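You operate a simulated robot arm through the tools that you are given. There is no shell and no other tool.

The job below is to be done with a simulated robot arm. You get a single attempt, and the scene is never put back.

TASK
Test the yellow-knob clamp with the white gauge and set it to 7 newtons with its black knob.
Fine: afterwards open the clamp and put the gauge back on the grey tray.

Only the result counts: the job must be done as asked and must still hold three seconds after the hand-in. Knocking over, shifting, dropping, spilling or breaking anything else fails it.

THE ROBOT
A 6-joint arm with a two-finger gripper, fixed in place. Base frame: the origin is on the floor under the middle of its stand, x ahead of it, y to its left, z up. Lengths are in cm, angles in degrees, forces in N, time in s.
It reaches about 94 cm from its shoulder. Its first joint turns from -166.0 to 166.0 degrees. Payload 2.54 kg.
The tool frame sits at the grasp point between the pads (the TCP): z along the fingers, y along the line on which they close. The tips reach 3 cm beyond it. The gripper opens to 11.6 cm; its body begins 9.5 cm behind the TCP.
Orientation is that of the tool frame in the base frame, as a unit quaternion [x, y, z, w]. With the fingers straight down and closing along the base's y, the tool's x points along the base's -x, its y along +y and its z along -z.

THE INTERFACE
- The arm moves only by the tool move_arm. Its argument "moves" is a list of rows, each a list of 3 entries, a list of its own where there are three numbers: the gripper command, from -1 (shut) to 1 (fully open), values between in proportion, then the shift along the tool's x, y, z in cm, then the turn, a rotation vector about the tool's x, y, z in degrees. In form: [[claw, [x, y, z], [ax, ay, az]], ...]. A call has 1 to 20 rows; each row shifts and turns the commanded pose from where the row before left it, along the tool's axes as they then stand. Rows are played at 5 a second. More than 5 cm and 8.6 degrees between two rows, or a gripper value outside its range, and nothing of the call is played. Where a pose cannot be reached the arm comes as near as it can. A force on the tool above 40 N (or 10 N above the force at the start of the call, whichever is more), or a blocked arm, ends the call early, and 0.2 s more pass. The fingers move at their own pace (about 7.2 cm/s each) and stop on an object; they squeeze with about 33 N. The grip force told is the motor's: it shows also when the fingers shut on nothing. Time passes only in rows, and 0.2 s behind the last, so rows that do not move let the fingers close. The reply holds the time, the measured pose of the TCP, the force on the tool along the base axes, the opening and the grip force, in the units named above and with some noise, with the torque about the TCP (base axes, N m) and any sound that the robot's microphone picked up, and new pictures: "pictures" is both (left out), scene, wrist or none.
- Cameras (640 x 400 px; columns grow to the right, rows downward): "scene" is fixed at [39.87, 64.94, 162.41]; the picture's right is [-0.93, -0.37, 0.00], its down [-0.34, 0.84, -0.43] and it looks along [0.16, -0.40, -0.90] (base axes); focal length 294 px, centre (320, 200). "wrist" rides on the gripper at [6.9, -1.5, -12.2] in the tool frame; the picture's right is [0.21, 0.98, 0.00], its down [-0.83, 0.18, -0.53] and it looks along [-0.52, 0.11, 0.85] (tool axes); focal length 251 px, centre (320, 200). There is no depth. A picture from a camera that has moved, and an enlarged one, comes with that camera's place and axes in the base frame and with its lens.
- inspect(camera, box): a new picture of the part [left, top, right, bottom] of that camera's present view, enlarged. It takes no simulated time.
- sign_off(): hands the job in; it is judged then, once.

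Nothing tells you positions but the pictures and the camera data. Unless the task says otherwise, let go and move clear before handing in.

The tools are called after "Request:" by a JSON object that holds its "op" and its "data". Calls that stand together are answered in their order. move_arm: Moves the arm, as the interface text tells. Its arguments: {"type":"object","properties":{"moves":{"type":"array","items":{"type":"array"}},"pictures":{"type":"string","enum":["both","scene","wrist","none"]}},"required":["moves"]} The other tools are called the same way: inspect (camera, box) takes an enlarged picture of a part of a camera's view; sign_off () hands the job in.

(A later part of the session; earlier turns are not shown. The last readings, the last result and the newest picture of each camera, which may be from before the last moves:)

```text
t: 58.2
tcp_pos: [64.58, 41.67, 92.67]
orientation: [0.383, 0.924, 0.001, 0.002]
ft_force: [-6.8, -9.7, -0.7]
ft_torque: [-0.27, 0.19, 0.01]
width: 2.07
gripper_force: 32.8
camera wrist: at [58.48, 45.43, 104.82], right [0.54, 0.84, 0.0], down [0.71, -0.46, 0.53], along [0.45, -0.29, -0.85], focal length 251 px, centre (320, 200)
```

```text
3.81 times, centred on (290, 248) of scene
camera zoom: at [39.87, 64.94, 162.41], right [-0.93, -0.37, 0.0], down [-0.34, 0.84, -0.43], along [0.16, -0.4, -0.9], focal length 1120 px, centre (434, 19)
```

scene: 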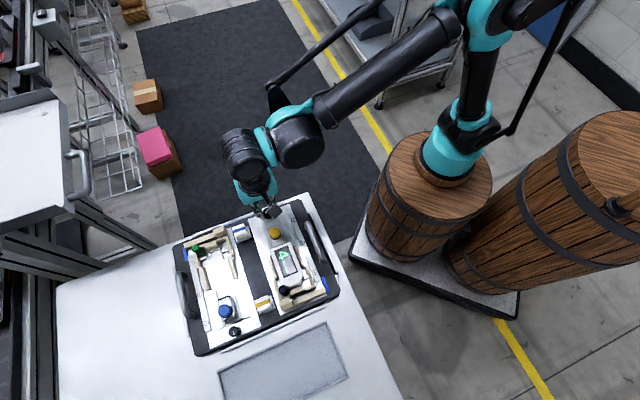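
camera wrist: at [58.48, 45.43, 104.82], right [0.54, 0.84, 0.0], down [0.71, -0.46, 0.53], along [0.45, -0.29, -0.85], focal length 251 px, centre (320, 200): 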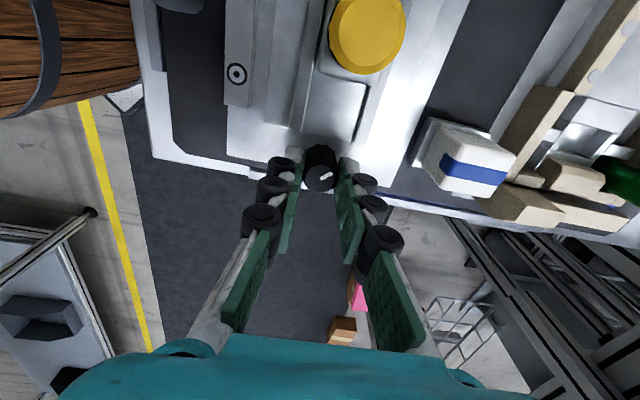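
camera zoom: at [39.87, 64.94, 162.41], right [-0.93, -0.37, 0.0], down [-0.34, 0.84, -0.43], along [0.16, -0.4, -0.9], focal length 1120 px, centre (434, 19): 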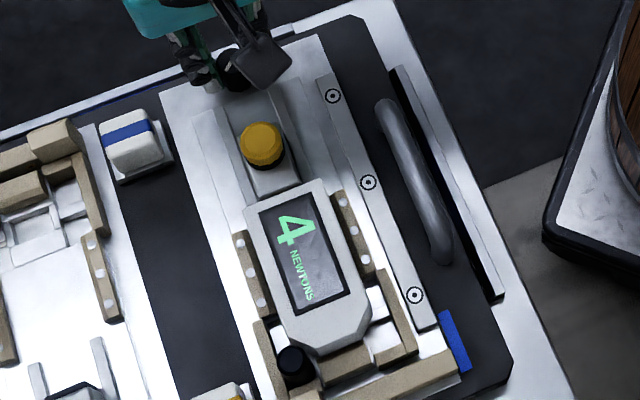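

The dial is gripped. I'll trim the side load and turn it a first small step clockwise as seen from above.

Request:
{"op": "move_arm", "data": {"moves": [[-1, [0, -0.12, 0], [0, 0, 0]], [-1, [0, 0, 0], [0, 0, 0]]], "pictures": "none"}}

Request:
{"op": "move_arm", "data": {"moves": [[-1, [0, 0, 0], [0, 0, 5]], [-1, [0, 0, 0], [0, 0, 5]], [-1, [0, 0, 0], [0, 0, 0]]], "pictures": "wrist"}}

Request:
{"op": "inspect", "data": {"camera": "scene", "box": [250, 195, 330, 300]}}

Request:
{"op": "inspect", "data": {"camera": "wrist", "box": [240, 120, 400, 260]}}

```text
t: 58.8
tcp_pos: [64.72, 41.65, 92.52]
orientation: [0.383, 0.924, 0.0, 0.0]
ft_force: [2.8, 1.2, 0.1]
ft_torque: [-0.08, -0.3, -0.01]
width: 2.1
gripper_force: 32.8
```

```text
t: 59.6
tcp_pos: [64.51, 41.5, 92.62]
orientation: [0.463, 0.887, 0.001, 0.001]
ft_force: [10.0, 5.3, -0.1]
ft_torque: [0.2, -0.28, -0.03]
width: 2.08
gripper_force: 33.2
camera wrist: at [59.15, 46.37, 104.82], right [0.68, 0.73, 0.0], down [0.62, -0.57, 0.53], along [0.39, -0.36, -0.85], focal length 251 px, centre (320, 200)
```

wrist: 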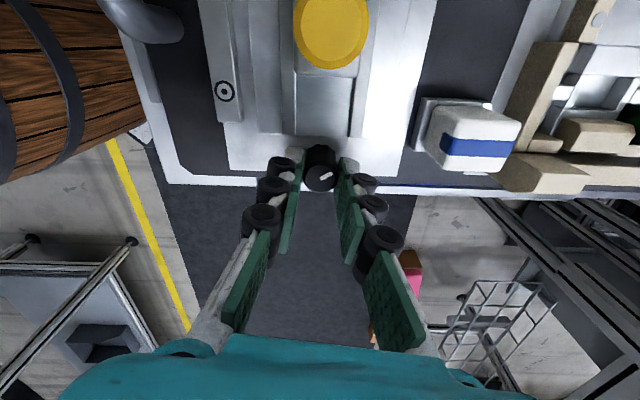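

```text
3.81 times, centred on (290, 248) of scene
camera zoom: at [39.87, 64.94, 162.41], right [-0.93, -0.37, 0.0], down [-0.34, 0.84, -0.43], along [0.16, -0.4, -0.9], focal length 1120 px, centre (434, 19)
```

zoom: 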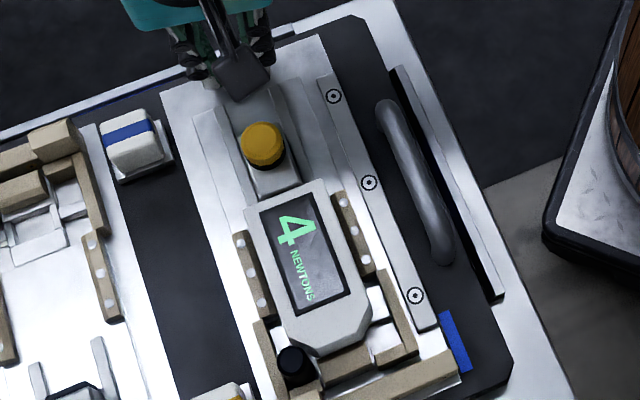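

```text
2.86 times, centred on (320, 190) of wrist
camera zoom: at [59.15, 46.37, 104.82], right [0.68, 0.73, 0.0], down [0.62, -0.57, 0.53], along [0.39, -0.36, -0.85], focal length 718 px, centre (320, 229)
```

zoom: 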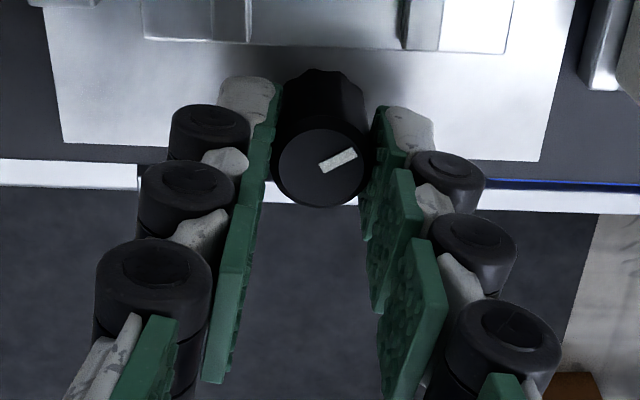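

Request:
{"op": "move_arm", "data": {"moves": [[-1, [0, 0.08, 0], [0, 0, 5]], [-1, [0, 0, 0], [0, 0, 5]], [-1, [0, 0, 0], [0, 0, 5]], [-1, [0, 0, 0], [0, 0, 0]]], "pictures": "none"}}

Request:
{"op": "inspect", "data": {"camera": "scene", "box": [250, 195, 330, 300]}}

```text
t: 60.6
tcp_pos: [64.41, 41.57, 92.61]
orientation: [0.574, 0.819, 0.001, 0.0]
ft_force: [9.4, -8.3, 0.0]
ft_torque: [-0.58, -0.3, -0.02]
width: 2.09
gripper_force: 32.6
```

```text
3.81 times, centred on (290, 248) of scene
camera zoom: at [39.87, 64.94, 162.41], right [-0.93, -0.37, 0.0], down [-0.34, 0.84, -0.43], along [0.16, -0.4, -0.9], focal length 1120 px, centre (434, 19)
```

zoom: 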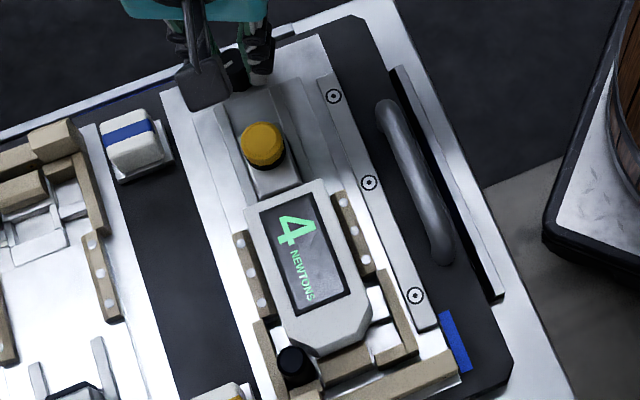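

Turning 25° left the free reading at 4 N. I now think 4 N is only slider friction and the 12 N cap under a push is the dial's real setting. To check, I'll let go of the dial, go back to the yellow knob and push again.

Request:
{"op": "move_arm", "data": {"moves": [[-0.6, [0, 0, 0], [0, 0, 0]], [-0.3, [0, 0, 0], [0, 0, 0]], [-0.25, [0, 0, 0], [0, 0, 0]], [-0.25, [0, 0, -3], [0, 0, 0]], [-0.25, [0, 0, -3], [0, 0, 0]], [-0.25, [0, 0, 0], [0, 0, -8.3]], [-0.25, [0, 0, 0], [0, 0, -8.3]], [-0.25, [0, 0, 0], [0, 0, -8.4]], [-0.25, [3.7, 0, 0], [0, 0, 0]], [-0.25, [3.7, 0, 0], [0, 0, 0]], [-0.25, [0, 0, 0], [0, 0, 0]]], "pictures": "wrist"}}

Request:
{"op": "inspect", "data": {"camera": "wrist", "box": [240, 20, 400, 240]}}

Request:
{"op": "inspect", "data": {"camera": "scene", "box": [250, 195, 330, 300]}}

```text
t: 63.0
tcp_pos: [59.13, 46.96, 98.53]
orientation: [0.382, 0.924, 0.001, 0.001]
ft_force: [0.4, 0.2, 0.5]
ft_torque: [0.01, 0.01, 0.02]
width: 4.34
gripper_force: 0.1
camera wrist: at [53.04, 50.76, 110.75], right [0.54, 0.84, 0.0], down [0.71, -0.46, 0.53], along [0.45, -0.29, -0.85], focal length 251 px, centre (320, 200)
```

wrist: 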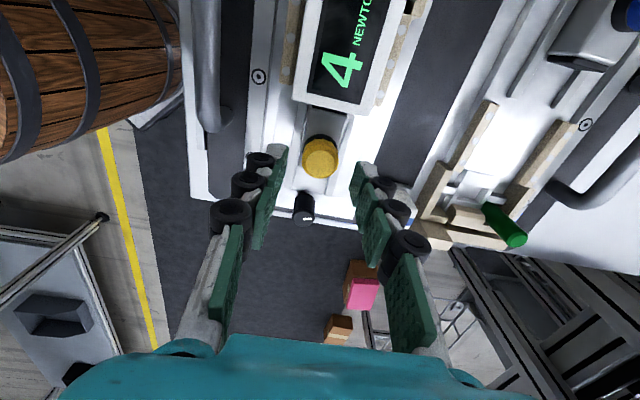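

```text
1.82 times, centred on (320, 130) of wrist
camera zoom: at [53.04, 50.76, 110.75], right [0.54, 0.84, 0.0], down [0.71, -0.46, 0.53], along [0.45, -0.29, -0.85], focal length 457 px, centre (320, 327)
```

zoom: 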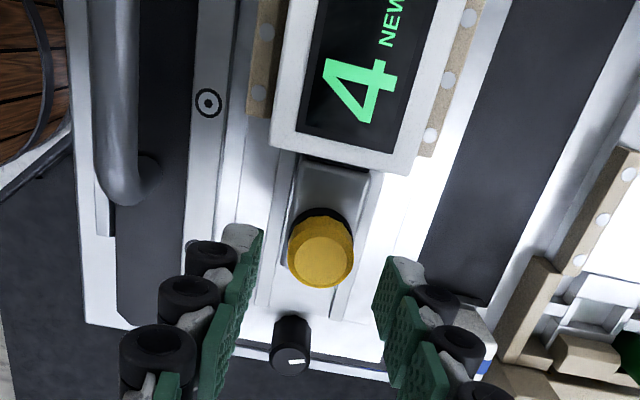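

```text
3.81 times, centred on (290, 248) of scene
camera zoom: at [39.87, 64.94, 162.41], right [-0.93, -0.37, 0.0], down [-0.34, 0.84, -0.43], along [0.16, -0.4, -0.9], focal length 1120 px, centre (434, 19)
```

zoom: 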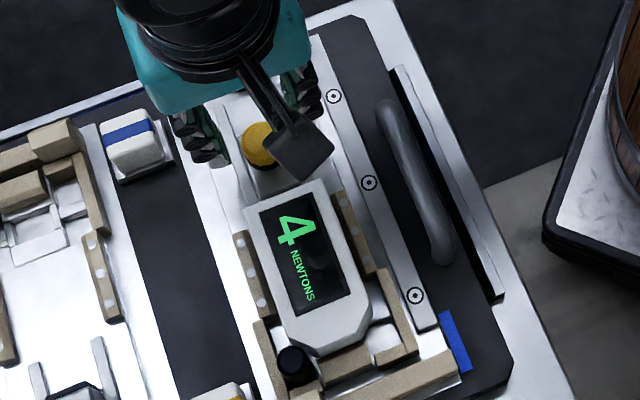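

Request:
{"op": "move_arm", "data": {"moves": [[-0.25, [0.05, 0.1, 1.5], [0, 0, 0]], [-0.25, [0, 0, 1.55], [0, 0, 0]], [-0.25, [0, 0, 0], [0, 0, 0]], [-0.5, [0, 0, 0], [0, 0, 0]], [-1, [0, 0, 0], [0, 0, 0]], [-1, [0, 0, 0], [0, 0, 0]]], "pictures": "wrist"}}

```text
t: 64.4
tcp_pos: [59.24, 47.05, 95.51]
orientation: [0.382, 0.924, -0.001, 0.0]
ft_force: [-11.2, -12.3, -0.2]
ft_torque: [-0.33, 0.3, 0.03]
width: 2.52
gripper_force: 33.0
camera wrist: at [53.22, 50.76, 107.63], right [0.54, 0.84, 0.0], down [0.71, -0.46, 0.53], along [0.45, -0.29, -0.85], focal length 251 px, centre (320, 200)
```

wrist: 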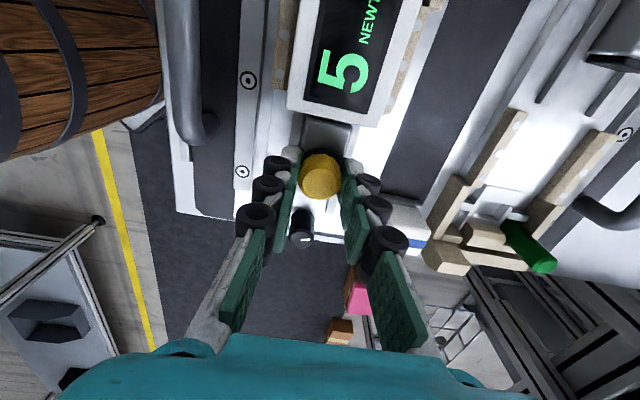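

Request:
{"op": "move_arm", "data": {"moves": [[-1, [0, -0.13, 0], [0, 0, 0]], [-1, [0.1, 0, 0], [0, 0, 0]], [-1, [0, 0, 0], [0, 0, 0]]], "pictures": "wrist"}}

Request:
{"op": "inspect", "data": {"camera": "wrist", "box": [280, 0, 420, 130]}}

```text
t: 65.2
tcp_pos: [59.25, 46.94, 95.38]
orientation: [0.383, 0.924, 0.001, 0.002]
ft_force: [14.3, -4.0, -0.1]
ft_torque: [-0.06, -0.45, -0.03]
width: 2.53
gripper_force: 32.8
camera wrist: at [53.18, 50.75, 107.62], right [0.54, 0.84, 0.0], down [0.71, -0.46, 0.54], along [0.45, -0.29, -0.84], focal length 251 px, centre (320, 200)
```

wrist: 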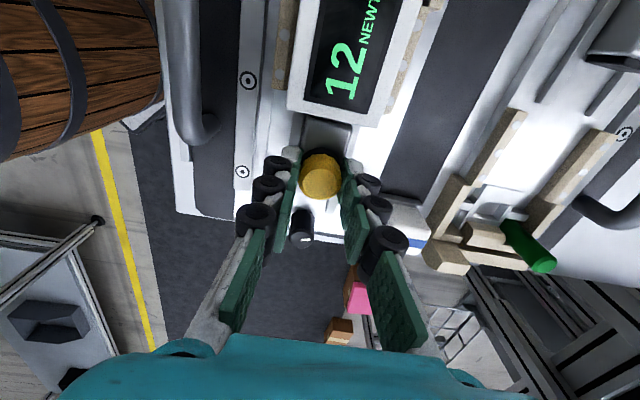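

```text
3.08 times, centred on (350, 65) of wrist
camera zoom: at [53.18, 50.75, 107.62], right [0.54, 0.84, 0.0], down [0.71, -0.46, 0.54], along [0.45, -0.29, -0.84], focal length 774 px, centre (228, 615)
```

zoom: 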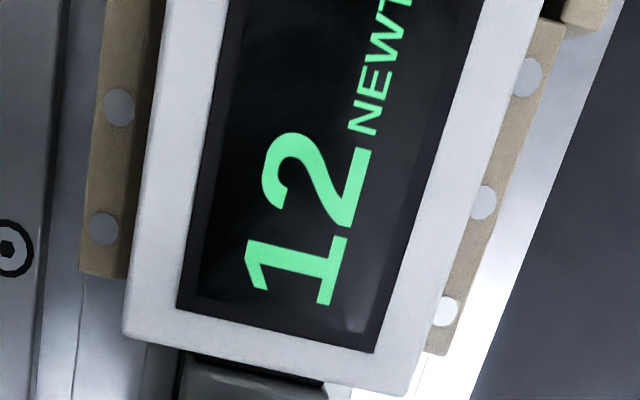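

Request:
{"op": "move_arm", "data": {"moves": [[-1, [0.1, 0.05, 0], [0, 0, 0]], [-1, [0, 0, 0], [0, 0, 0]]], "pictures": "wrist"}}

Request:
{"op": "inspect", "data": {"camera": "wrist", "box": [280, 0, 420, 130]}}

```text
t: 65.8
tcp_pos: [59.18, 46.85, 95.38]
orientation: [0.383, 0.924, 0.001, 0.001]
ft_force: [17.1, -12.3, -0.2]
ft_torque: [-0.42, -0.5, -0.01]
width: 2.5
gripper_force: 33.2
camera wrist: at [53.07, 50.74, 107.64], right [0.54, 0.84, 0.0], down [0.71, -0.46, 0.53], along [0.45, -0.29, -0.84], focal length 251 px, centre (320, 200)
```

wrist: 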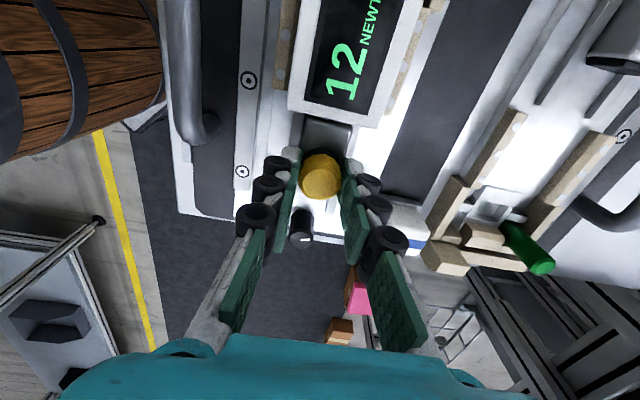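

```text
3.08 times, centred on (350, 65) of wrist
camera zoom: at [53.07, 50.74, 107.64], right [0.54, 0.84, 0.0], down [0.71, -0.46, 0.53], along [0.45, -0.29, -0.84], focal length 774 px, centre (228, 615)
```

zoom: 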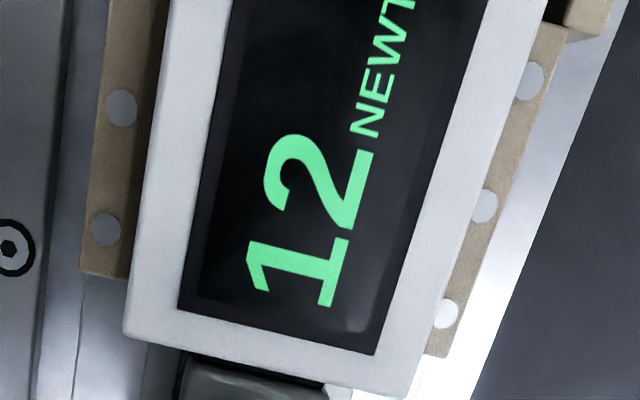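

The cap stays at 12 N, which is probably just the gauge's full scale, so it does not depend on the dial. I'll release the slider gently and check the free reading again.

Request:
{"op": "move_arm", "data": {"moves": [[-1, [-0.1, 0, 0], [0, 0, 0]], [-1, [-0.08, -0.02, 0], [0, 0, 0]], [-1, [0, 0, 0], [0, 0, 0]]], "pictures": "wrist"}}

Request:
{"op": "move_arm", "data": {"moves": [[-0.5, [0, 0, 0], [0, 0, 0]], [-0.25, [0, 0, 0], [0, 0, 0]], [-0.25, [0, 0, 0], [0, 0, 0]], [-0.25, [0, 0, 0], [0, 0, 0]]], "pictures": "wrist"}}

Request:
{"op": "inspect", "data": {"camera": "wrist", "box": [280, 0, 420, 130]}}

```text
t: 66.6
tcp_pos: [59.1, 46.85, 95.46]
orientation: [0.383, 0.924, 0.0, 0.0]
ft_force: [1.6, -6.0, -0.3]
ft_torque: [-0.29, -0.12, 0.06]
width: 2.51
gripper_force: 33.8
camera wrist: at [53.05, 50.72, 107.7], right [0.54, 0.84, 0.0], down [0.71, -0.46, 0.53], along [0.45, -0.29, -0.85], focal length 251 px, centre (320, 200)
```

wrist: 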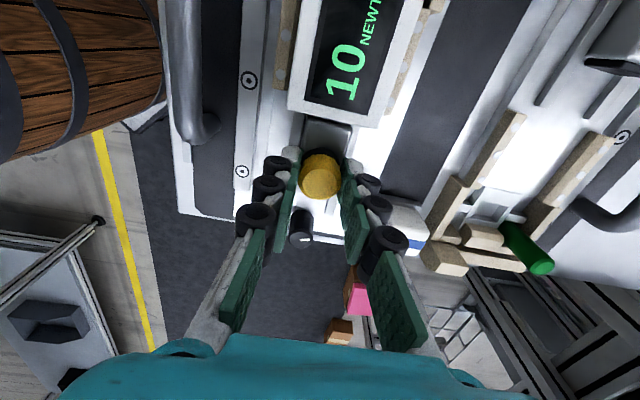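

```text
t: 67.6
tcp_pos: [59.11, 46.88, 95.48]
orientation: [0.382, 0.924, 0.001, 0.0]
ft_force: [-0.3, 0.6, -0.1]
ft_torque: [-0.01, 0.01, 0.03]
width: 4.35
gripper_force: 0.0
camera wrist: at [53.08, 50.66, 107.76], right [0.54, 0.84, 0.0], down [0.71, -0.46, 0.53], along [0.45, -0.29, -0.85], focal length 251 px, centre (320, 200)
```

wrist: 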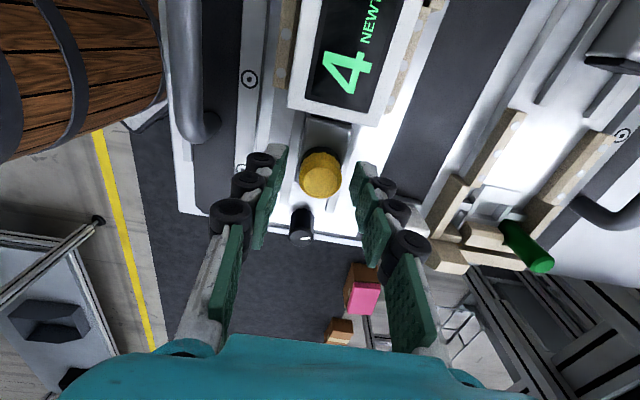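

```text
3.08 times, centred on (350, 65) of wrist
camera zoom: at [53.08, 50.66, 107.76], right [0.54, 0.84, 0.0], down [0.71, -0.46, 0.53], along [0.45, -0.29, -0.85], focal length 774 px, centre (228, 615)
```

zoom: 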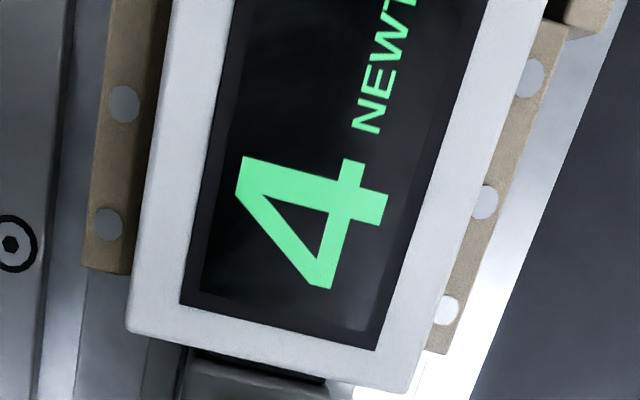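

Without a push it returns to 4 N each time. To tell a spring from friction, I'll pull the slider back slightly until the gauge reads 0 and let go there.

Request:
{"op": "move_arm", "data": {"moves": [[-0.5, [0, 0, 0], [0, 0, 0]], [-1, [0, 0, 0], [0, 0, 0]], [-1, [0, 0, 0], [0, 0, 0]], [-1, [-0.15, 0, 0], [0, 0, 0]], [-1, [-0.15, 0, 0], [0, 0, 0]], [-1, [0, 0, 0], [0, 0, 0]]], "pictures": "wrist"}}

Request:
{"op": "move_arm", "data": {"moves": [[-0.5, [0, 0, 0], [0, 0, 0]], [-0.25, [0, 0, 0], [0, 0, 0]], [-0.25, [0, 0, 0], [0, 0, 0]], [-0.25, [0, 0, 0], [0, 0, 0]]], "pictures": "wrist"}}

```text
t: 69.0
tcp_pos: [59.24, 46.66, 95.59]
orientation: [0.382, 0.924, 0.001, 0.0]
ft_force: [-1.5, 4.8, -0.8]
ft_torque: [0.31, 0.22, 0.06]
width: 2.53
gripper_force: 33.2
camera wrist: at [53.23, 50.52, 107.76], right [0.54, 0.84, 0.0], down [0.71, -0.46, 0.53], along [0.45, -0.29, -0.85], focal length 251 px, centre (320, 200)
```

wrist: 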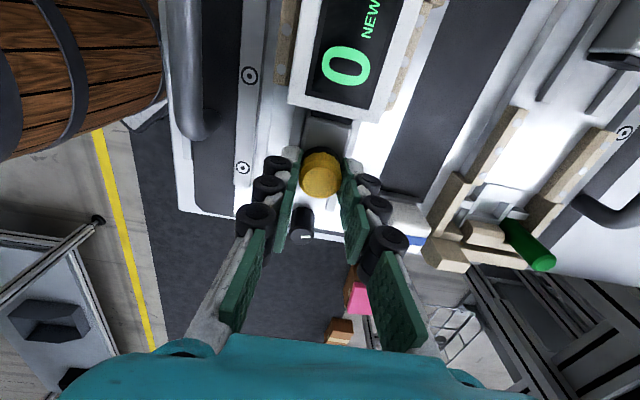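

```text
t: 70.0
tcp_pos: [59.28, 46.6, 95.61]
orientation: [0.383, 0.924, 0.001, 0.0]
ft_force: [1.4, 0.1, -1.2]
ft_torque: [0.01, 0.0, 0.02]
width: 4.36
gripper_force: 0.1
camera wrist: at [53.24, 50.48, 107.78], right [0.54, 0.84, 0.0], down [0.71, -0.46, 0.53], along [0.45, -0.29, -0.85], focal length 251 px, centre (320, 200)
```

wrist: 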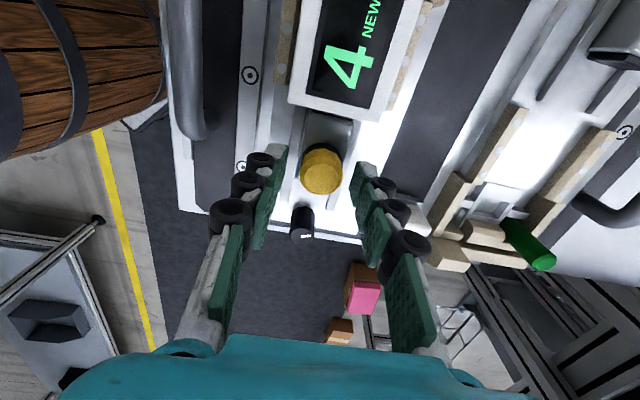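

After being released at 0 it springs back to 4 N. So 4 N is a real spring setting, and the dial should change it with enough rotation. I'll go back to the dial, pre-rotate the hand so there is room for a large clockwise turn, and grip it again.

Request:
{"op": "move_arm", "data": {"moves": [[-0.25, [0, 0, -4], [0, 0, 0]], [-0.25, [-3.6, 0.03, 0], [0, 0, 0]], [-0.3, [-3.65, 0.03, 0], [0, 0, 0]], [-0.35, [0, 0, 0], [0, 0, -7.5]], [-0.35, [0, 0, 0], [0, 0, -7.5]], [-0.35, [0, 0, 0], [0, 0, -7.5]], [-0.35, [0, 0, 0], [0, 0, -7.5]], [-0.35, [0, 0, 3], [0, 0, 0]], [-0.35, [0, 0, 0], [0, 0, 0]], [-0.35, [0, 0, 0], [0, 0, 0]]], "pictures": "wrist"}}

Request:
{"op": "inspect", "data": {"camera": "wrist", "box": [240, 100, 400, 240]}}

Request:
{"op": "inspect", "data": {"camera": "scene", "box": [250, 195, 330, 300]}}

```text
t: 72.2
tcp_pos: [64.46, 41.53, 96.58]
orientation: [0.131, 0.991, 0.001, 0.0]
ft_force: [0.4, 0.8, -0.4]
ft_torque: [-0.01, 0.0, 0.05]
width: 3.77
gripper_force: 0.0
camera wrist: at [57.34, 41.88, 108.75], right [0.05, 1.0, 0.0], down [0.84, -0.04, 0.53], along [0.53, -0.02, -0.84], focal length 251 px, centre (320, 200)
```

wrist: 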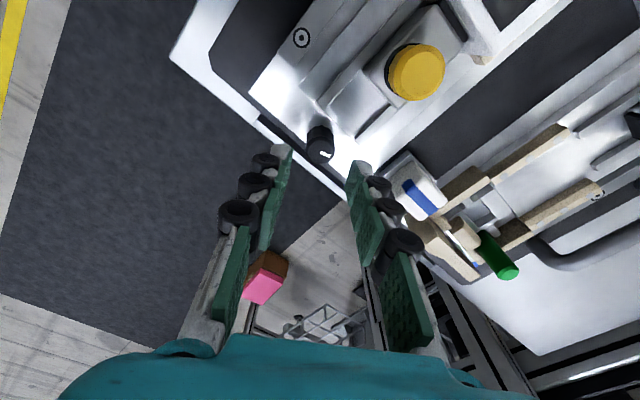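

```text
2.86 times, centred on (320, 170) of wrist
camera zoom: at [57.34, 41.88, 108.75], right [0.05, 1.0, 0.0], down [0.84, -0.04, 0.53], along [0.53, -0.02, -0.84], focal length 718 px, centre (320, 286)
```

zoom: 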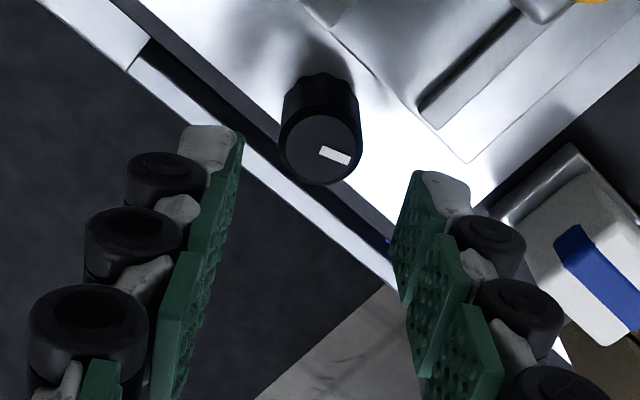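

```text
3.81 times, centred on (290, 248) of scene
camera zoom: at [39.87, 64.94, 162.41], right [-0.93, -0.37, 0.0], down [-0.34, 0.84, -0.43], along [0.16, -0.4, -0.9], focal length 1120 px, centre (434, 19)
```

zoom: 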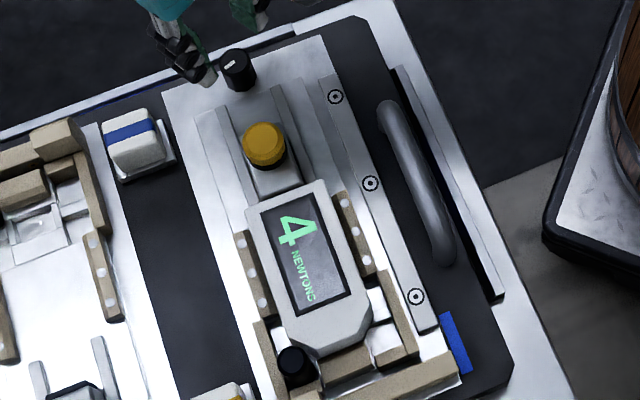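

Request:
{"op": "move_arm", "data": {"moves": [[-0.4, [0, 0, 2], [0, 0, 0]], [-0.4, [0, 0, 1.95], [0, 0, 0]], [-0.4, [0, 0, 0], [0, 0, 0]], [-0.6, [0, 0, 0], [0, 0, 0]], [-1, [0, 0, 0], [0, 0, 0]], [-1, [0, 0, 0], [0, 0, 0]]], "pictures": "wrist"}}

```text
t: 73.6
tcp_pos: [64.69, 41.48, 92.46]
orientation: [0.131, 0.991, 0.0, 0.0]
ft_force: [-4.8, -8.0, 0.0]
ft_torque: [-0.26, 0.08, 0.05]
width: 2.12
gripper_force: 32.8
camera wrist: at [57.45, 41.84, 104.64], right [0.05, 1.0, 0.0], down [0.84, -0.04, 0.53], along [0.53, -0.02, -0.85], focal length 251 px, centre (320, 200)
```

wrist: 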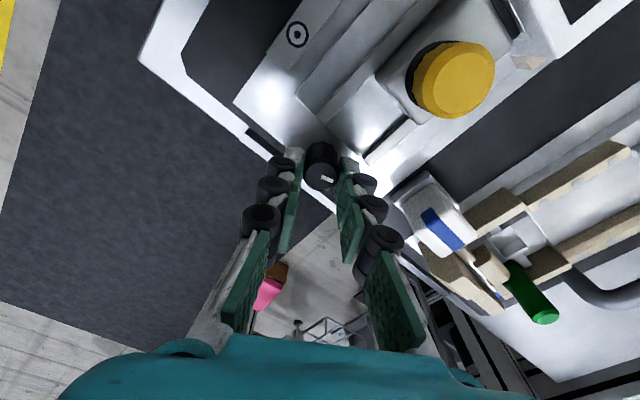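

Request:
{"op": "move_arm", "data": {"moves": [[-1, [0, -0.08, 0], [0, 0, 5]], [-1, [0, 0, 0], [0, 0, 5]], [-1, [0, 0, 0], [0, 0, 5]], [-1, [0, 0, 0], [0, 0, 5]], [-1, [0, 0, 0], [0, 0, 5]], [-1, [0, 0, 0], [0, 0, 5]], [-1, [0, 0, 0], [0, 0, 0]]], "pictures": "none"}}

Request:
{"op": "inspect", "data": {"camera": "scene", "box": [250, 195, 330, 300]}}

Request:
{"op": "inspect", "data": {"camera": "wrist", "box": [240, 100, 400, 240]}}

```text
t: 75.2
tcp_pos: [64.64, 41.44, 92.64]
orientation: [0.384, 0.923, 0.0, -0.001]
ft_force: [-4.6, -21.4, -0.5]
ft_torque: [-0.65, -0.14, 0.07]
width: 2.06
gripper_force: 33.2
```

```text
3.81 times, centred on (290, 248) of scene
camera zoom: at [39.87, 64.94, 162.41], right [-0.93, -0.37, 0.0], down [-0.34, 0.84, -0.43], along [0.16, -0.4, -0.9], focal length 1120 px, centre (434, 19)
```

zoom: 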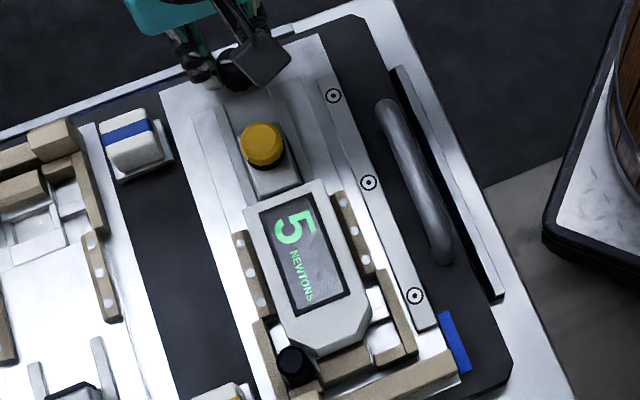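

```text
2.86 times, centred on (320, 170) of wrist
camera zoom: at [58.6, 45.27, 104.82], right [0.54, 0.84, 0.0], down [0.71, -0.46, 0.53], along [0.45, -0.29, -0.85], focal length 718 px, centre (320, 286)
```

zoom: 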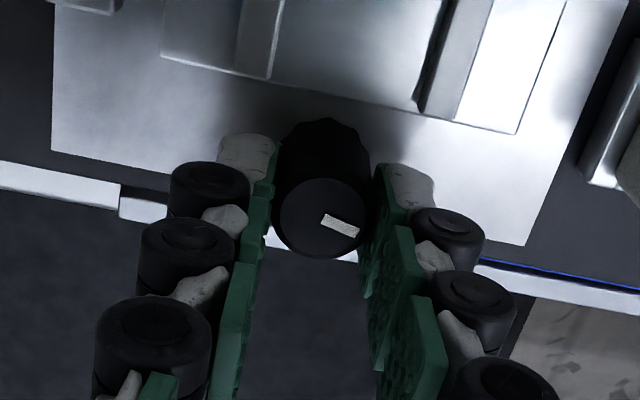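

The reading went to 5 N, so clockwise increases it. I'll correct the side load and keep turning clockwise.

Request:
{"op": "move_arm", "data": {"moves": [[-1, [-0.08, -0.14, 0], [0, 0, 0]], [-1, [0, 0, 0], [0, 0, 5]], [-1, [0, 0, 0], [0, 0, 5]], [-1, [0, 0, 0], [0, 0, 5]], [-1, [0, 0, 0], [0, 0, 0]]], "pictures": "none"}}

Request:
{"op": "inspect", "data": {"camera": "scene", "box": [250, 195, 330, 300]}}

```text
t: 76.4
tcp_pos: [64.46, 41.3, 92.69]
orientation: [0.501, 0.865, 0.0, 0.0]
ft_force: [3.3, -4.5, -0.2]
ft_torque: [0.47, 0.26, 0.02]
width: 2.09
gripper_force: 32.9
```

```text
3.81 times, centred on (290, 248) of scene
camera zoom: at [39.87, 64.94, 162.41], right [-0.93, -0.37, 0.0], down [-0.34, 0.84, -0.43], along [0.16, -0.4, -0.9], focal length 1120 px, centre (434, 19)
```

zoom: 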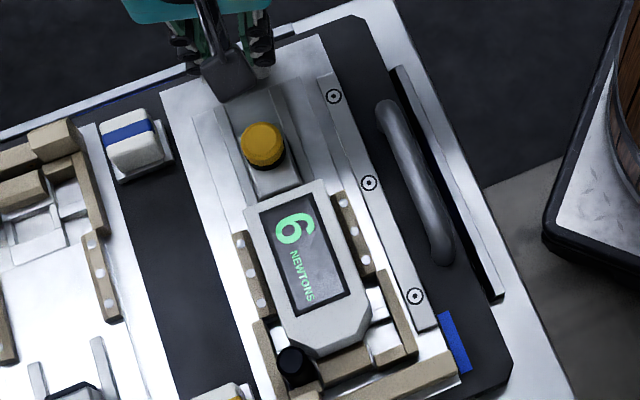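

Request:
{"op": "move_arm", "data": {"moves": [[-1, [0, 0, 0], [0, 0, 5]], [-1, [0, 0, 0], [0, 0, 5]], [-1, [0, 0, 0], [0, 0, 0]]], "pictures": "none"}}

Request:
{"op": "inspect", "data": {"camera": "scene", "box": [260, 230, 320, 300]}}

Request:
{"op": "move_arm", "data": {"moves": [[-1, [0, 0, 0], [0, 0, 5]], [-1, [0, 0, 0], [0, 0, 0]]], "pictures": "none"}}

Request:
{"op": "inspect", "data": {"camera": "scene", "box": [260, 230, 320, 300]}}

```text
t: 77.2
tcp_pos: [64.53, 41.39, 92.49]
orientation: [0.574, 0.819, 0.0, 0.0]
ft_force: [-1.6, -7.3, 0.1]
ft_torque: [0.13, 0.24, -0.02]
width: 2.08
gripper_force: 33.1
```

```text
5.71 times, centred on (290, 265) of scene
camera zoom: at [39.87, 64.94, 162.41], right [-0.93, -0.37, 0.0], down [-0.34, 0.84, -0.43], along [0.16, -0.4, -0.9], focal length 1680 px, centre (491, -171)
```

zoom: 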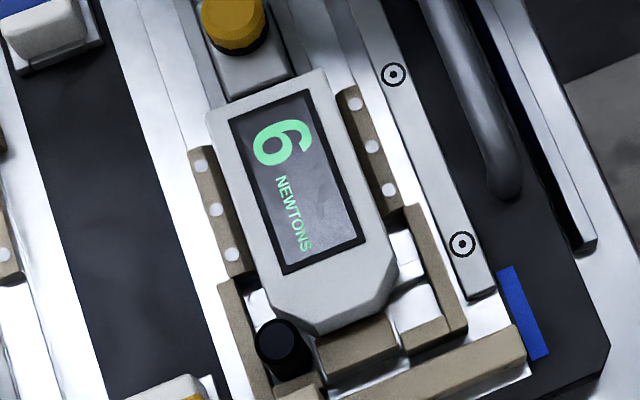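

```text
t: 77.8
tcp_pos: [64.64, 41.44, 92.56]
orientation: [0.61, 0.793, 0.001, 0.001]
ft_force: [-3.8, -9.1, 0.7]
ft_torque: [-0.27, 0.11, 0.02]
width: 2.06
gripper_force: 32.8
```

```text
5.71 times, centred on (290, 265) of scene
camera zoom: at [39.87, 64.94, 162.41], right [-0.93, -0.37, 0.0], down [-0.34, 0.84, -0.43], along [0.16, -0.4, -0.9], focal length 1680 px, centre (491, -171)
```

zoom: 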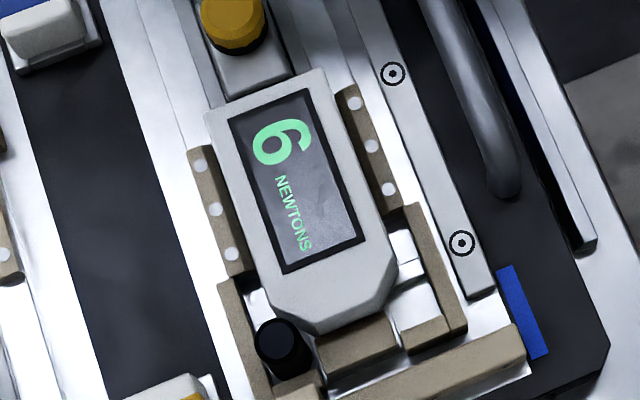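

Request:
{"op": "move_arm", "data": {"moves": [[-1, [0, -0.05, 0], [0, 0, 5]], [-1, [0, 0, 0], [0, 0, 0]]], "pictures": "none"}}

Request:
{"op": "inspect", "data": {"camera": "scene", "box": [260, 230, 320, 300]}}

Request:
{"op": "move_arm", "data": {"moves": [[-1, [0, 0, 0], [0, 0, 5]], [-1, [0, 0, 0], [0, 0, 0]]], "pictures": "none"}}

Request:
{"op": "inspect", "data": {"camera": "scene", "box": [260, 230, 320, 300]}}

```text
t: 78.4
tcp_pos: [64.41, 41.34, 92.72]
orientation: [0.643, 0.766, 0.001, 0.001]
ft_force: [-1.2, -5.7, 0.3]
ft_torque: [-0.7, -0.14, -0.01]
width: 2.09
gripper_force: 32.8
```

```text
5.71 times, centred on (290, 265) of scene
camera zoom: at [39.87, 64.94, 162.41], right [-0.93, -0.37, 0.0], down [-0.34, 0.84, -0.43], along [0.16, -0.4, -0.9], focal length 1680 px, centre (491, -171)
```

zoom: 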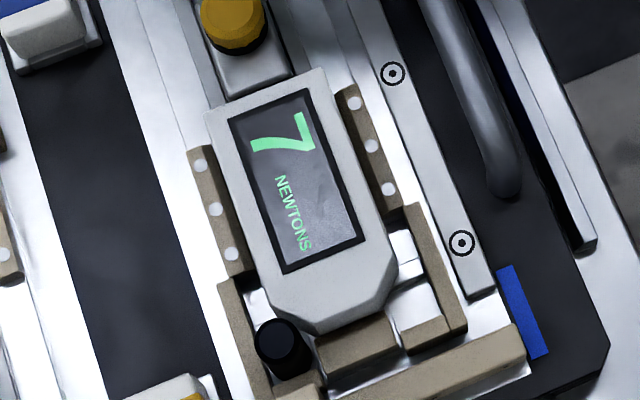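

```text
t: 79.0
tcp_pos: [64.44, 41.43, 92.65]
orientation: [0.676, 0.737, 0.002, 0.0]
ft_force: [2.7, -4.3, 0.5]
ft_torque: [0.05, -0.07, -0.02]
width: 2.08
gripper_force: 32.6
```

```text
5.71 times, centred on (290, 265) of scene
camera zoom: at [39.87, 64.94, 162.41], right [-0.93, -0.37, 0.0], down [-0.34, 0.84, -0.43], along [0.16, -0.4, -0.9], focal length 1680 px, centre (491, -171)
```

zoom: 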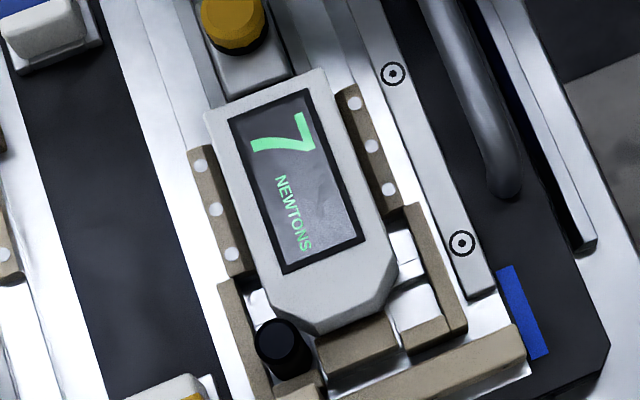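

It now reads 7 N, at 90° and 95° of total turn. To centre the setting I'll keep turning to find where it changes to 8.

Request:
{"op": "move_arm", "data": {"moves": [[-1, [0, 0, 0], [0, 0, 5]], [-1, [0, 0, 0], [0, 0, 0]]], "pictures": "none"}}

Request:
{"op": "inspect", "data": {"camera": "scene", "box": [260, 230, 320, 300]}}

Request:
{"op": "move_arm", "data": {"moves": [[-1, [0, 0, 0], [0, 0, 5]], [-1, [0, 0, 0], [0, 0, 0]]], "pictures": "none"}}

Request:
{"op": "inspect", "data": {"camera": "scene", "box": [260, 230, 320, 300]}}

Request:
{"op": "inspect", "data": {"camera": "wrist", "box": [240, 100, 400, 240]}}

```text
t: 79.6
tcp_pos: [64.53, 41.36, 92.58]
orientation: [0.708, 0.707, 0.0, 0.0]
ft_force: [1.3, -8.3, -0.7]
ft_torque: [0.26, 0.02, 0.01]
width: 2.05
gripper_force: 33.5
```

```text
5.71 times, centred on (290, 265) of scene
camera zoom: at [39.87, 64.94, 162.41], right [-0.93, -0.37, 0.0], down [-0.34, 0.84, -0.43], along [0.16, -0.4, -0.9], focal length 1680 px, centre (491, -171)
```

zoom: 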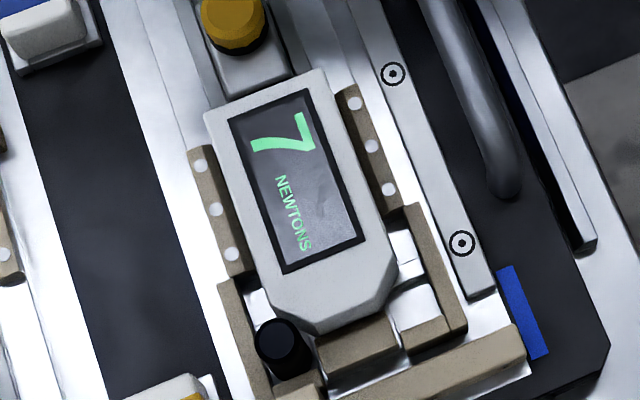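

```text
t: 80.2
tcp_pos: [64.26, 41.33, 92.51]
orientation: [0.737, 0.675, 0.0, 0.0]
ft_force: [4.6, -11.2, 0.4]
ft_torque: [-0.46, -0.12, -0.04]
width: 2.07
gripper_force: 32.8
```

```text
5.71 times, centred on (290, 265) of scene
camera zoom: at [39.87, 64.94, 162.41], right [-0.93, -0.37, 0.0], down [-0.34, 0.84, -0.43], along [0.16, -0.4, -0.9], focal length 1680 px, centre (491, -171)
```

zoom: 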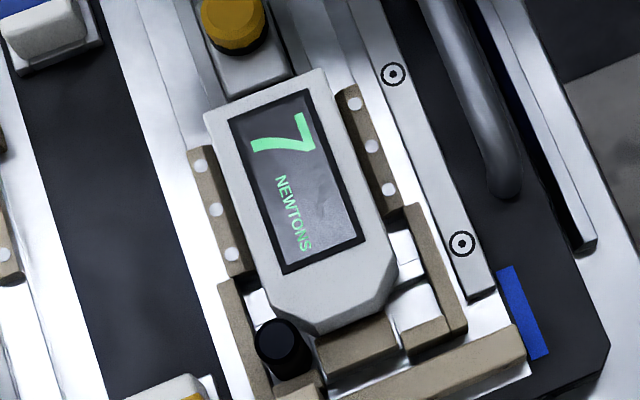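

```text
2.86 times, centred on (320, 170) of wrist
camera zoom: at [63.38, 48.37, 104.73], right [0.99, 0.13, 0.0], down [0.11, -0.84, 0.53], along [0.07, -0.53, -0.85], focal length 718 px, centre (320, 286)
```

zoom: 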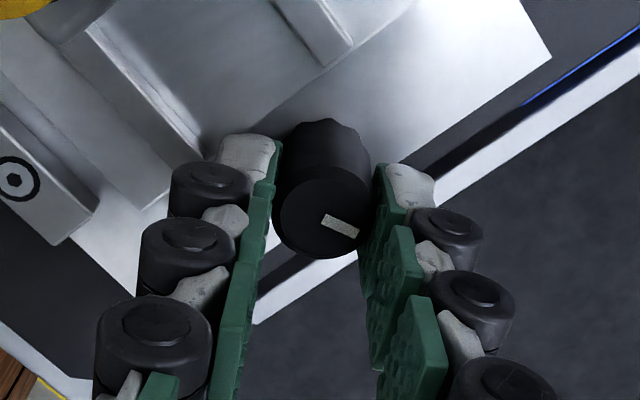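

Request:
{"op": "move_arm", "data": {"moves": [[-1, [0, 0, 0], [0, 0, 5]], [-1, [0, 0, 0], [0, 0, 0]]], "pictures": "none"}}

Request:
{"op": "inspect", "data": {"camera": "scene", "box": [260, 230, 320, 300]}}

Request:
{"op": "move_arm", "data": {"moves": [[-1, [0, 0, 0], [0, 0, 5]], [-1, [0, 0, 0], [0, 0, 0]]], "pictures": "none"}}

Request:
{"op": "inspect", "data": {"camera": "scene", "box": [260, 230, 320, 300]}}

```text
t: 80.8
tcp_pos: [64.29, 41.35, 92.55]
orientation: [0.766, 0.642, -0.001, 0.0]
ft_force: [-3.7, -20.2, -0.4]
ft_torque: [-0.72, 0.09, 0.01]
width: 2.07
gripper_force: 32.9
```

```text
5.71 times, centred on (290, 265) of scene
camera zoom: at [39.87, 64.94, 162.41], right [-0.93, -0.37, 0.0], down [-0.34, 0.84, -0.43], along [0.16, -0.4, -0.9], focal length 1680 px, centre (491, -171)
```

zoom: 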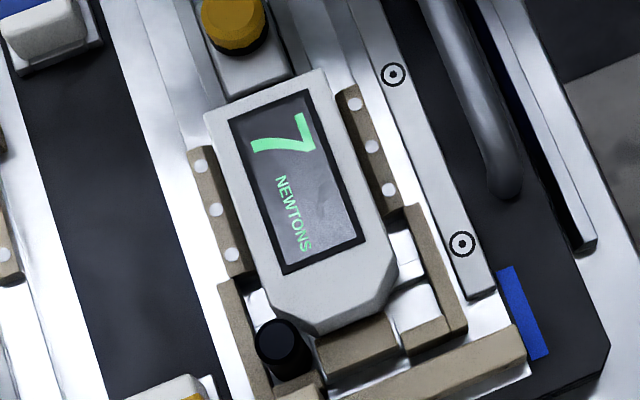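

```text
t: 81.4
tcp_pos: [64.43, 41.5, 92.52]
orientation: [0.794, 0.608, 0.001, -0.001]
ft_force: [-3.4, -17.3, -0.6]
ft_torque: [-0.42, 0.07, 0.02]
width: 2.08
gripper_force: 32.8
```

```text
5.71 times, centred on (290, 265) of scene
camera zoom: at [39.87, 64.94, 162.41], right [-0.93, -0.37, 0.0], down [-0.34, 0.84, -0.43], along [0.16, -0.4, -0.9], focal length 1680 px, centre (491, -171)
```

zoom: 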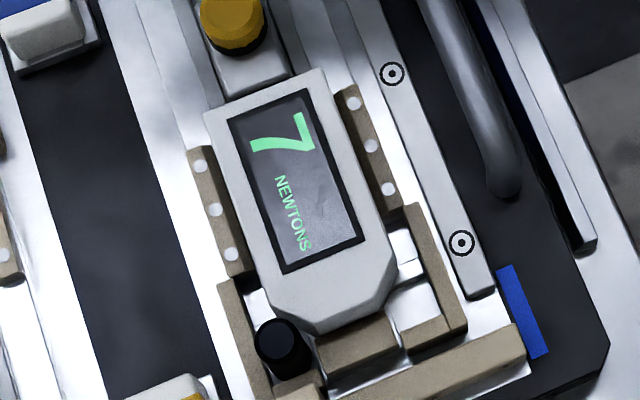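

Request:
{"op": "move_arm", "data": {"moves": [[-1, [-0.15, 0, 0], [0, 0, 0]], [-1, [0, 0, 0], [0, 0, 5]], [-1, [0, 0, 0], [0, 0, 0]]], "pictures": "wrist"}}

Request:
{"op": "inspect", "data": {"camera": "scene", "box": [260, 230, 320, 300]}}

Request:
{"op": "inspect", "data": {"camera": "wrist", "box": [240, 100, 400, 240]}}

```text
t: 82.2
tcp_pos: [64.37, 41.49, 92.63]
orientation: [0.819, 0.573, 0.001, -0.001]
ft_force: [-4.1, 1.7, -0.3]
ft_torque: [-0.1, 0.19, 0.01]
width: 2.06
gripper_force: 33.3
camera wrist: at [65.24, 48.41, 104.79], right [0.99, -0.13, 0.0], down [-0.11, -0.84, 0.53], along [-0.07, -0.53, -0.85], focal length 251 px, centre (320, 200)
```

wrist: 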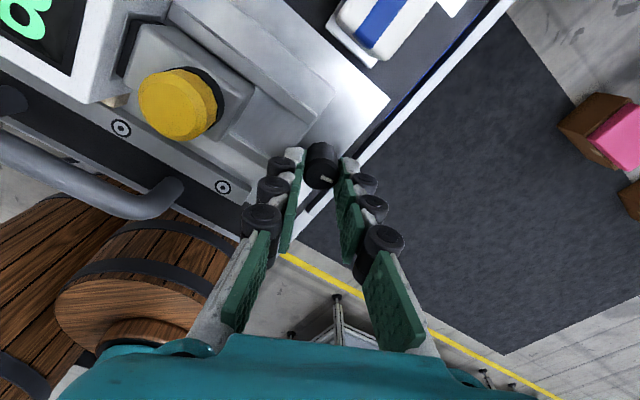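

```text
5.71 times, centred on (290, 265) of scene
camera zoom: at [39.87, 64.94, 162.41], right [-0.93, -0.37, 0.0], down [-0.34, 0.84, -0.43], along [0.16, -0.4, -0.9], focal length 1680 px, centre (491, -171)
```

zoom: 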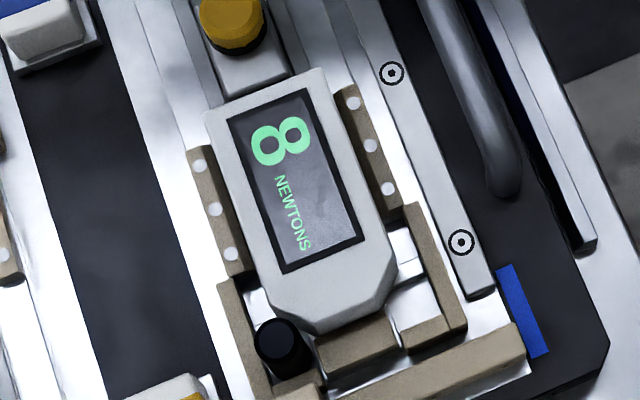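

```text
2.86 times, centred on (320, 170) of wrist
camera zoom: at [65.24, 48.41, 104.79], right [0.99, -0.13, 0.0], down [-0.11, -0.84, 0.53], along [-0.07, -0.53, -0.85], focal length 718 px, centre (320, 286)
```

zoom: 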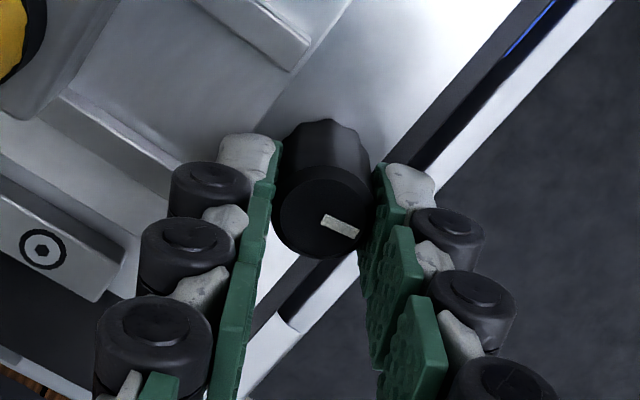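

It switches to 8 between 115° and 120°, so the 7 N band runs from about 87.5° to 117.5°. I'll turn back about 19° to sit at the middle of it.

Request:
{"op": "move_arm", "data": {"moves": [[-1, [0, 0, 0], [0, 0, -5]], [-1, [0, 0, 0], [0, 0, -5]], [-1, [0, 0, 0], [0, 0, -5]], [-1, [0, 0, 0], [0, 0, -3]], [-1, [0, 0, 0], [0, 0, 0]], [-1, [0, 0, 0], [0, 0, 0]]], "pictures": "wrist"}}

Request:
{"op": "inspect", "data": {"camera": "scene", "box": [260, 230, 320, 300]}}

Request:
{"op": "inspect", "data": {"camera": "wrist", "box": [240, 100, 400, 240]}}

```text
t: 83.6
tcp_pos: [64.29, 41.29, 92.53]
orientation: [0.72, 0.694, 0.0, 0.0]
ft_force: [3.7, 4.3, 0.0]
ft_torque: [0.64, -0.09, -0.02]
width: 2.09
gripper_force: 33.2
camera wrist: at [62.92, 48.26, 104.8], right [0.98, 0.18, 0.0], down [0.15, -0.83, 0.53], along [0.1, -0.52, -0.85], focal length 251 px, centre (320, 200)
```

wrist: 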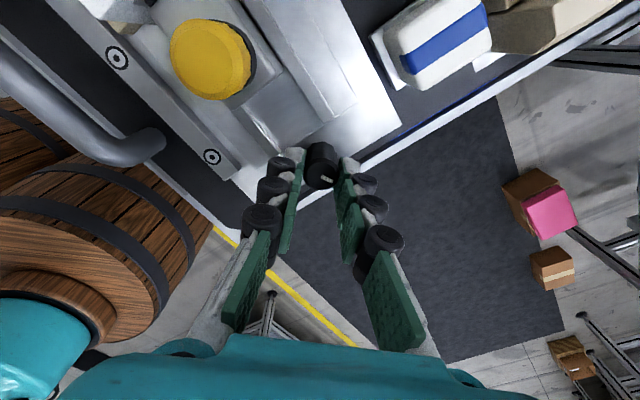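

```text
5.71 times, centred on (290, 265) of scene
camera zoom: at [39.87, 64.94, 162.41], right [-0.93, -0.37, 0.0], down [-0.34, 0.84, -0.43], along [0.16, -0.4, -0.9], focal length 1680 px, centre (491, -171)
```

zoom: 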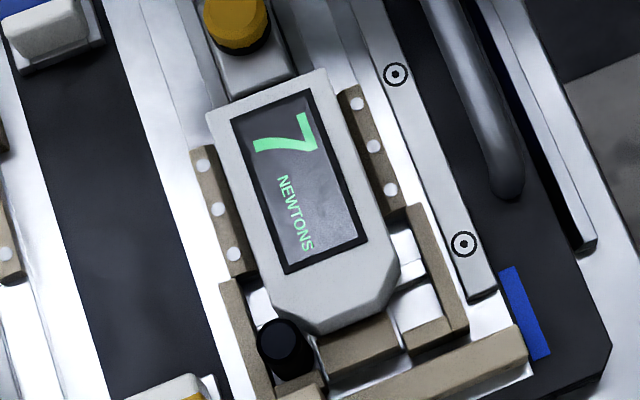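

```text
2.86 times, centred on (320, 170) of wrist
camera zoom: at [62.92, 48.26, 104.8], right [0.98, 0.18, 0.0], down [0.15, -0.83, 0.53], along [0.1, -0.52, -0.85], focal length 718 px, centre (320, 286)
```

zoom: 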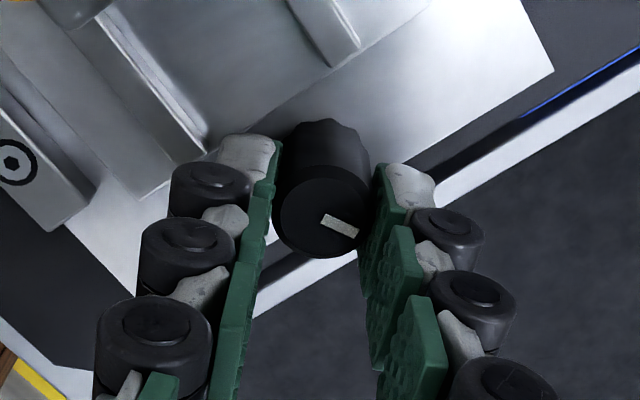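

It reads 7 N with the dial near mid-band. I'll trim 3° lower as a hedge toward a true 7.0, then let go of the dial carefully.

Request:
{"op": "move_arm", "data": {"moves": [[-1, [0, 0, 0], [0, 0, -3]], [-1, [0, 0, 0], [0, 0, 0]], [-0.8, [0, 0, 0], [0, 0, 0]], [-0.6, [0, 0, 0], [0, 0, 0]], [-0.4, [0, 0, 0], [0, 0, 0]], [-0.4, [0, 0, 0], [0, 0, 0]]], "pictures": "wrist"}}

Request:
{"op": "inspect", "data": {"camera": "scene", "box": [260, 230, 320, 300]}}

Request:
{"op": "inspect", "data": {"camera": "wrist", "box": [240, 100, 400, 240]}}

```text
t: 85.0
tcp_pos: [64.27, 41.28, 92.68]
orientation: [0.701, 0.713, 0.001, 0.001]
ft_force: [-0.7, -0.1, 0.0]
ft_torque: [0.0, 0.04, -0.02]
width: 3.47
gripper_force: 0.1
camera wrist: at [62.6, 48.1, 104.82], right [0.97, 0.23, 0.0], down [0.19, -0.82, 0.53], along [0.12, -0.52, -0.85], focal length 251 px, centre (320, 200)
```

wrist: 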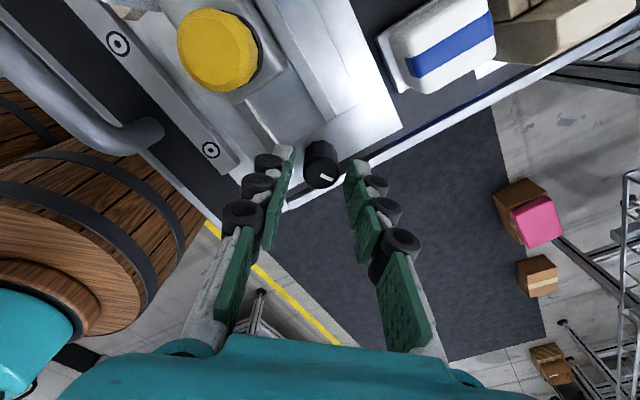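

```text
5.71 times, centred on (290, 265) of scene
camera zoom: at [39.87, 64.94, 162.41], right [-0.93, -0.37, 0.0], down [-0.34, 0.84, -0.43], along [0.16, -0.4, -0.9], focal length 1680 px, centre (491, -171)
```

zoom: 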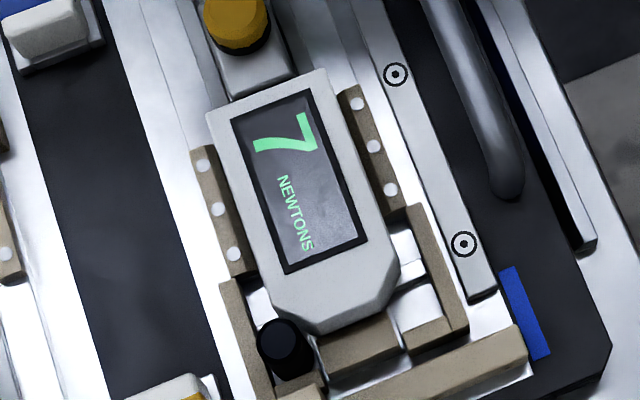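

```text
2.86 times, centred on (320, 170) of wrist
camera zoom: at [62.6, 48.1, 104.82], right [0.97, 0.23, 0.0], down [0.19, -0.82, 0.53], along [0.12, -0.52, -0.85], focal length 718 px, centre (320, 286)
```

zoom: 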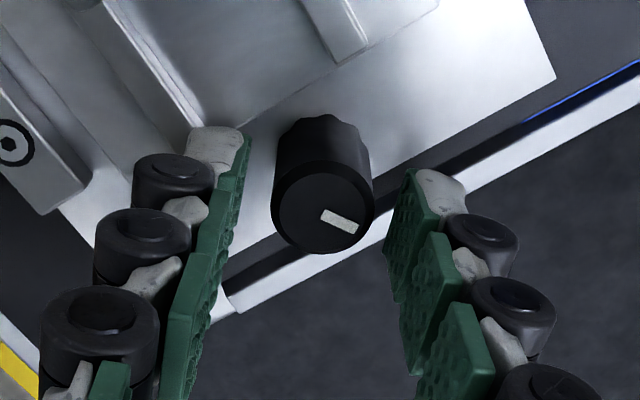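

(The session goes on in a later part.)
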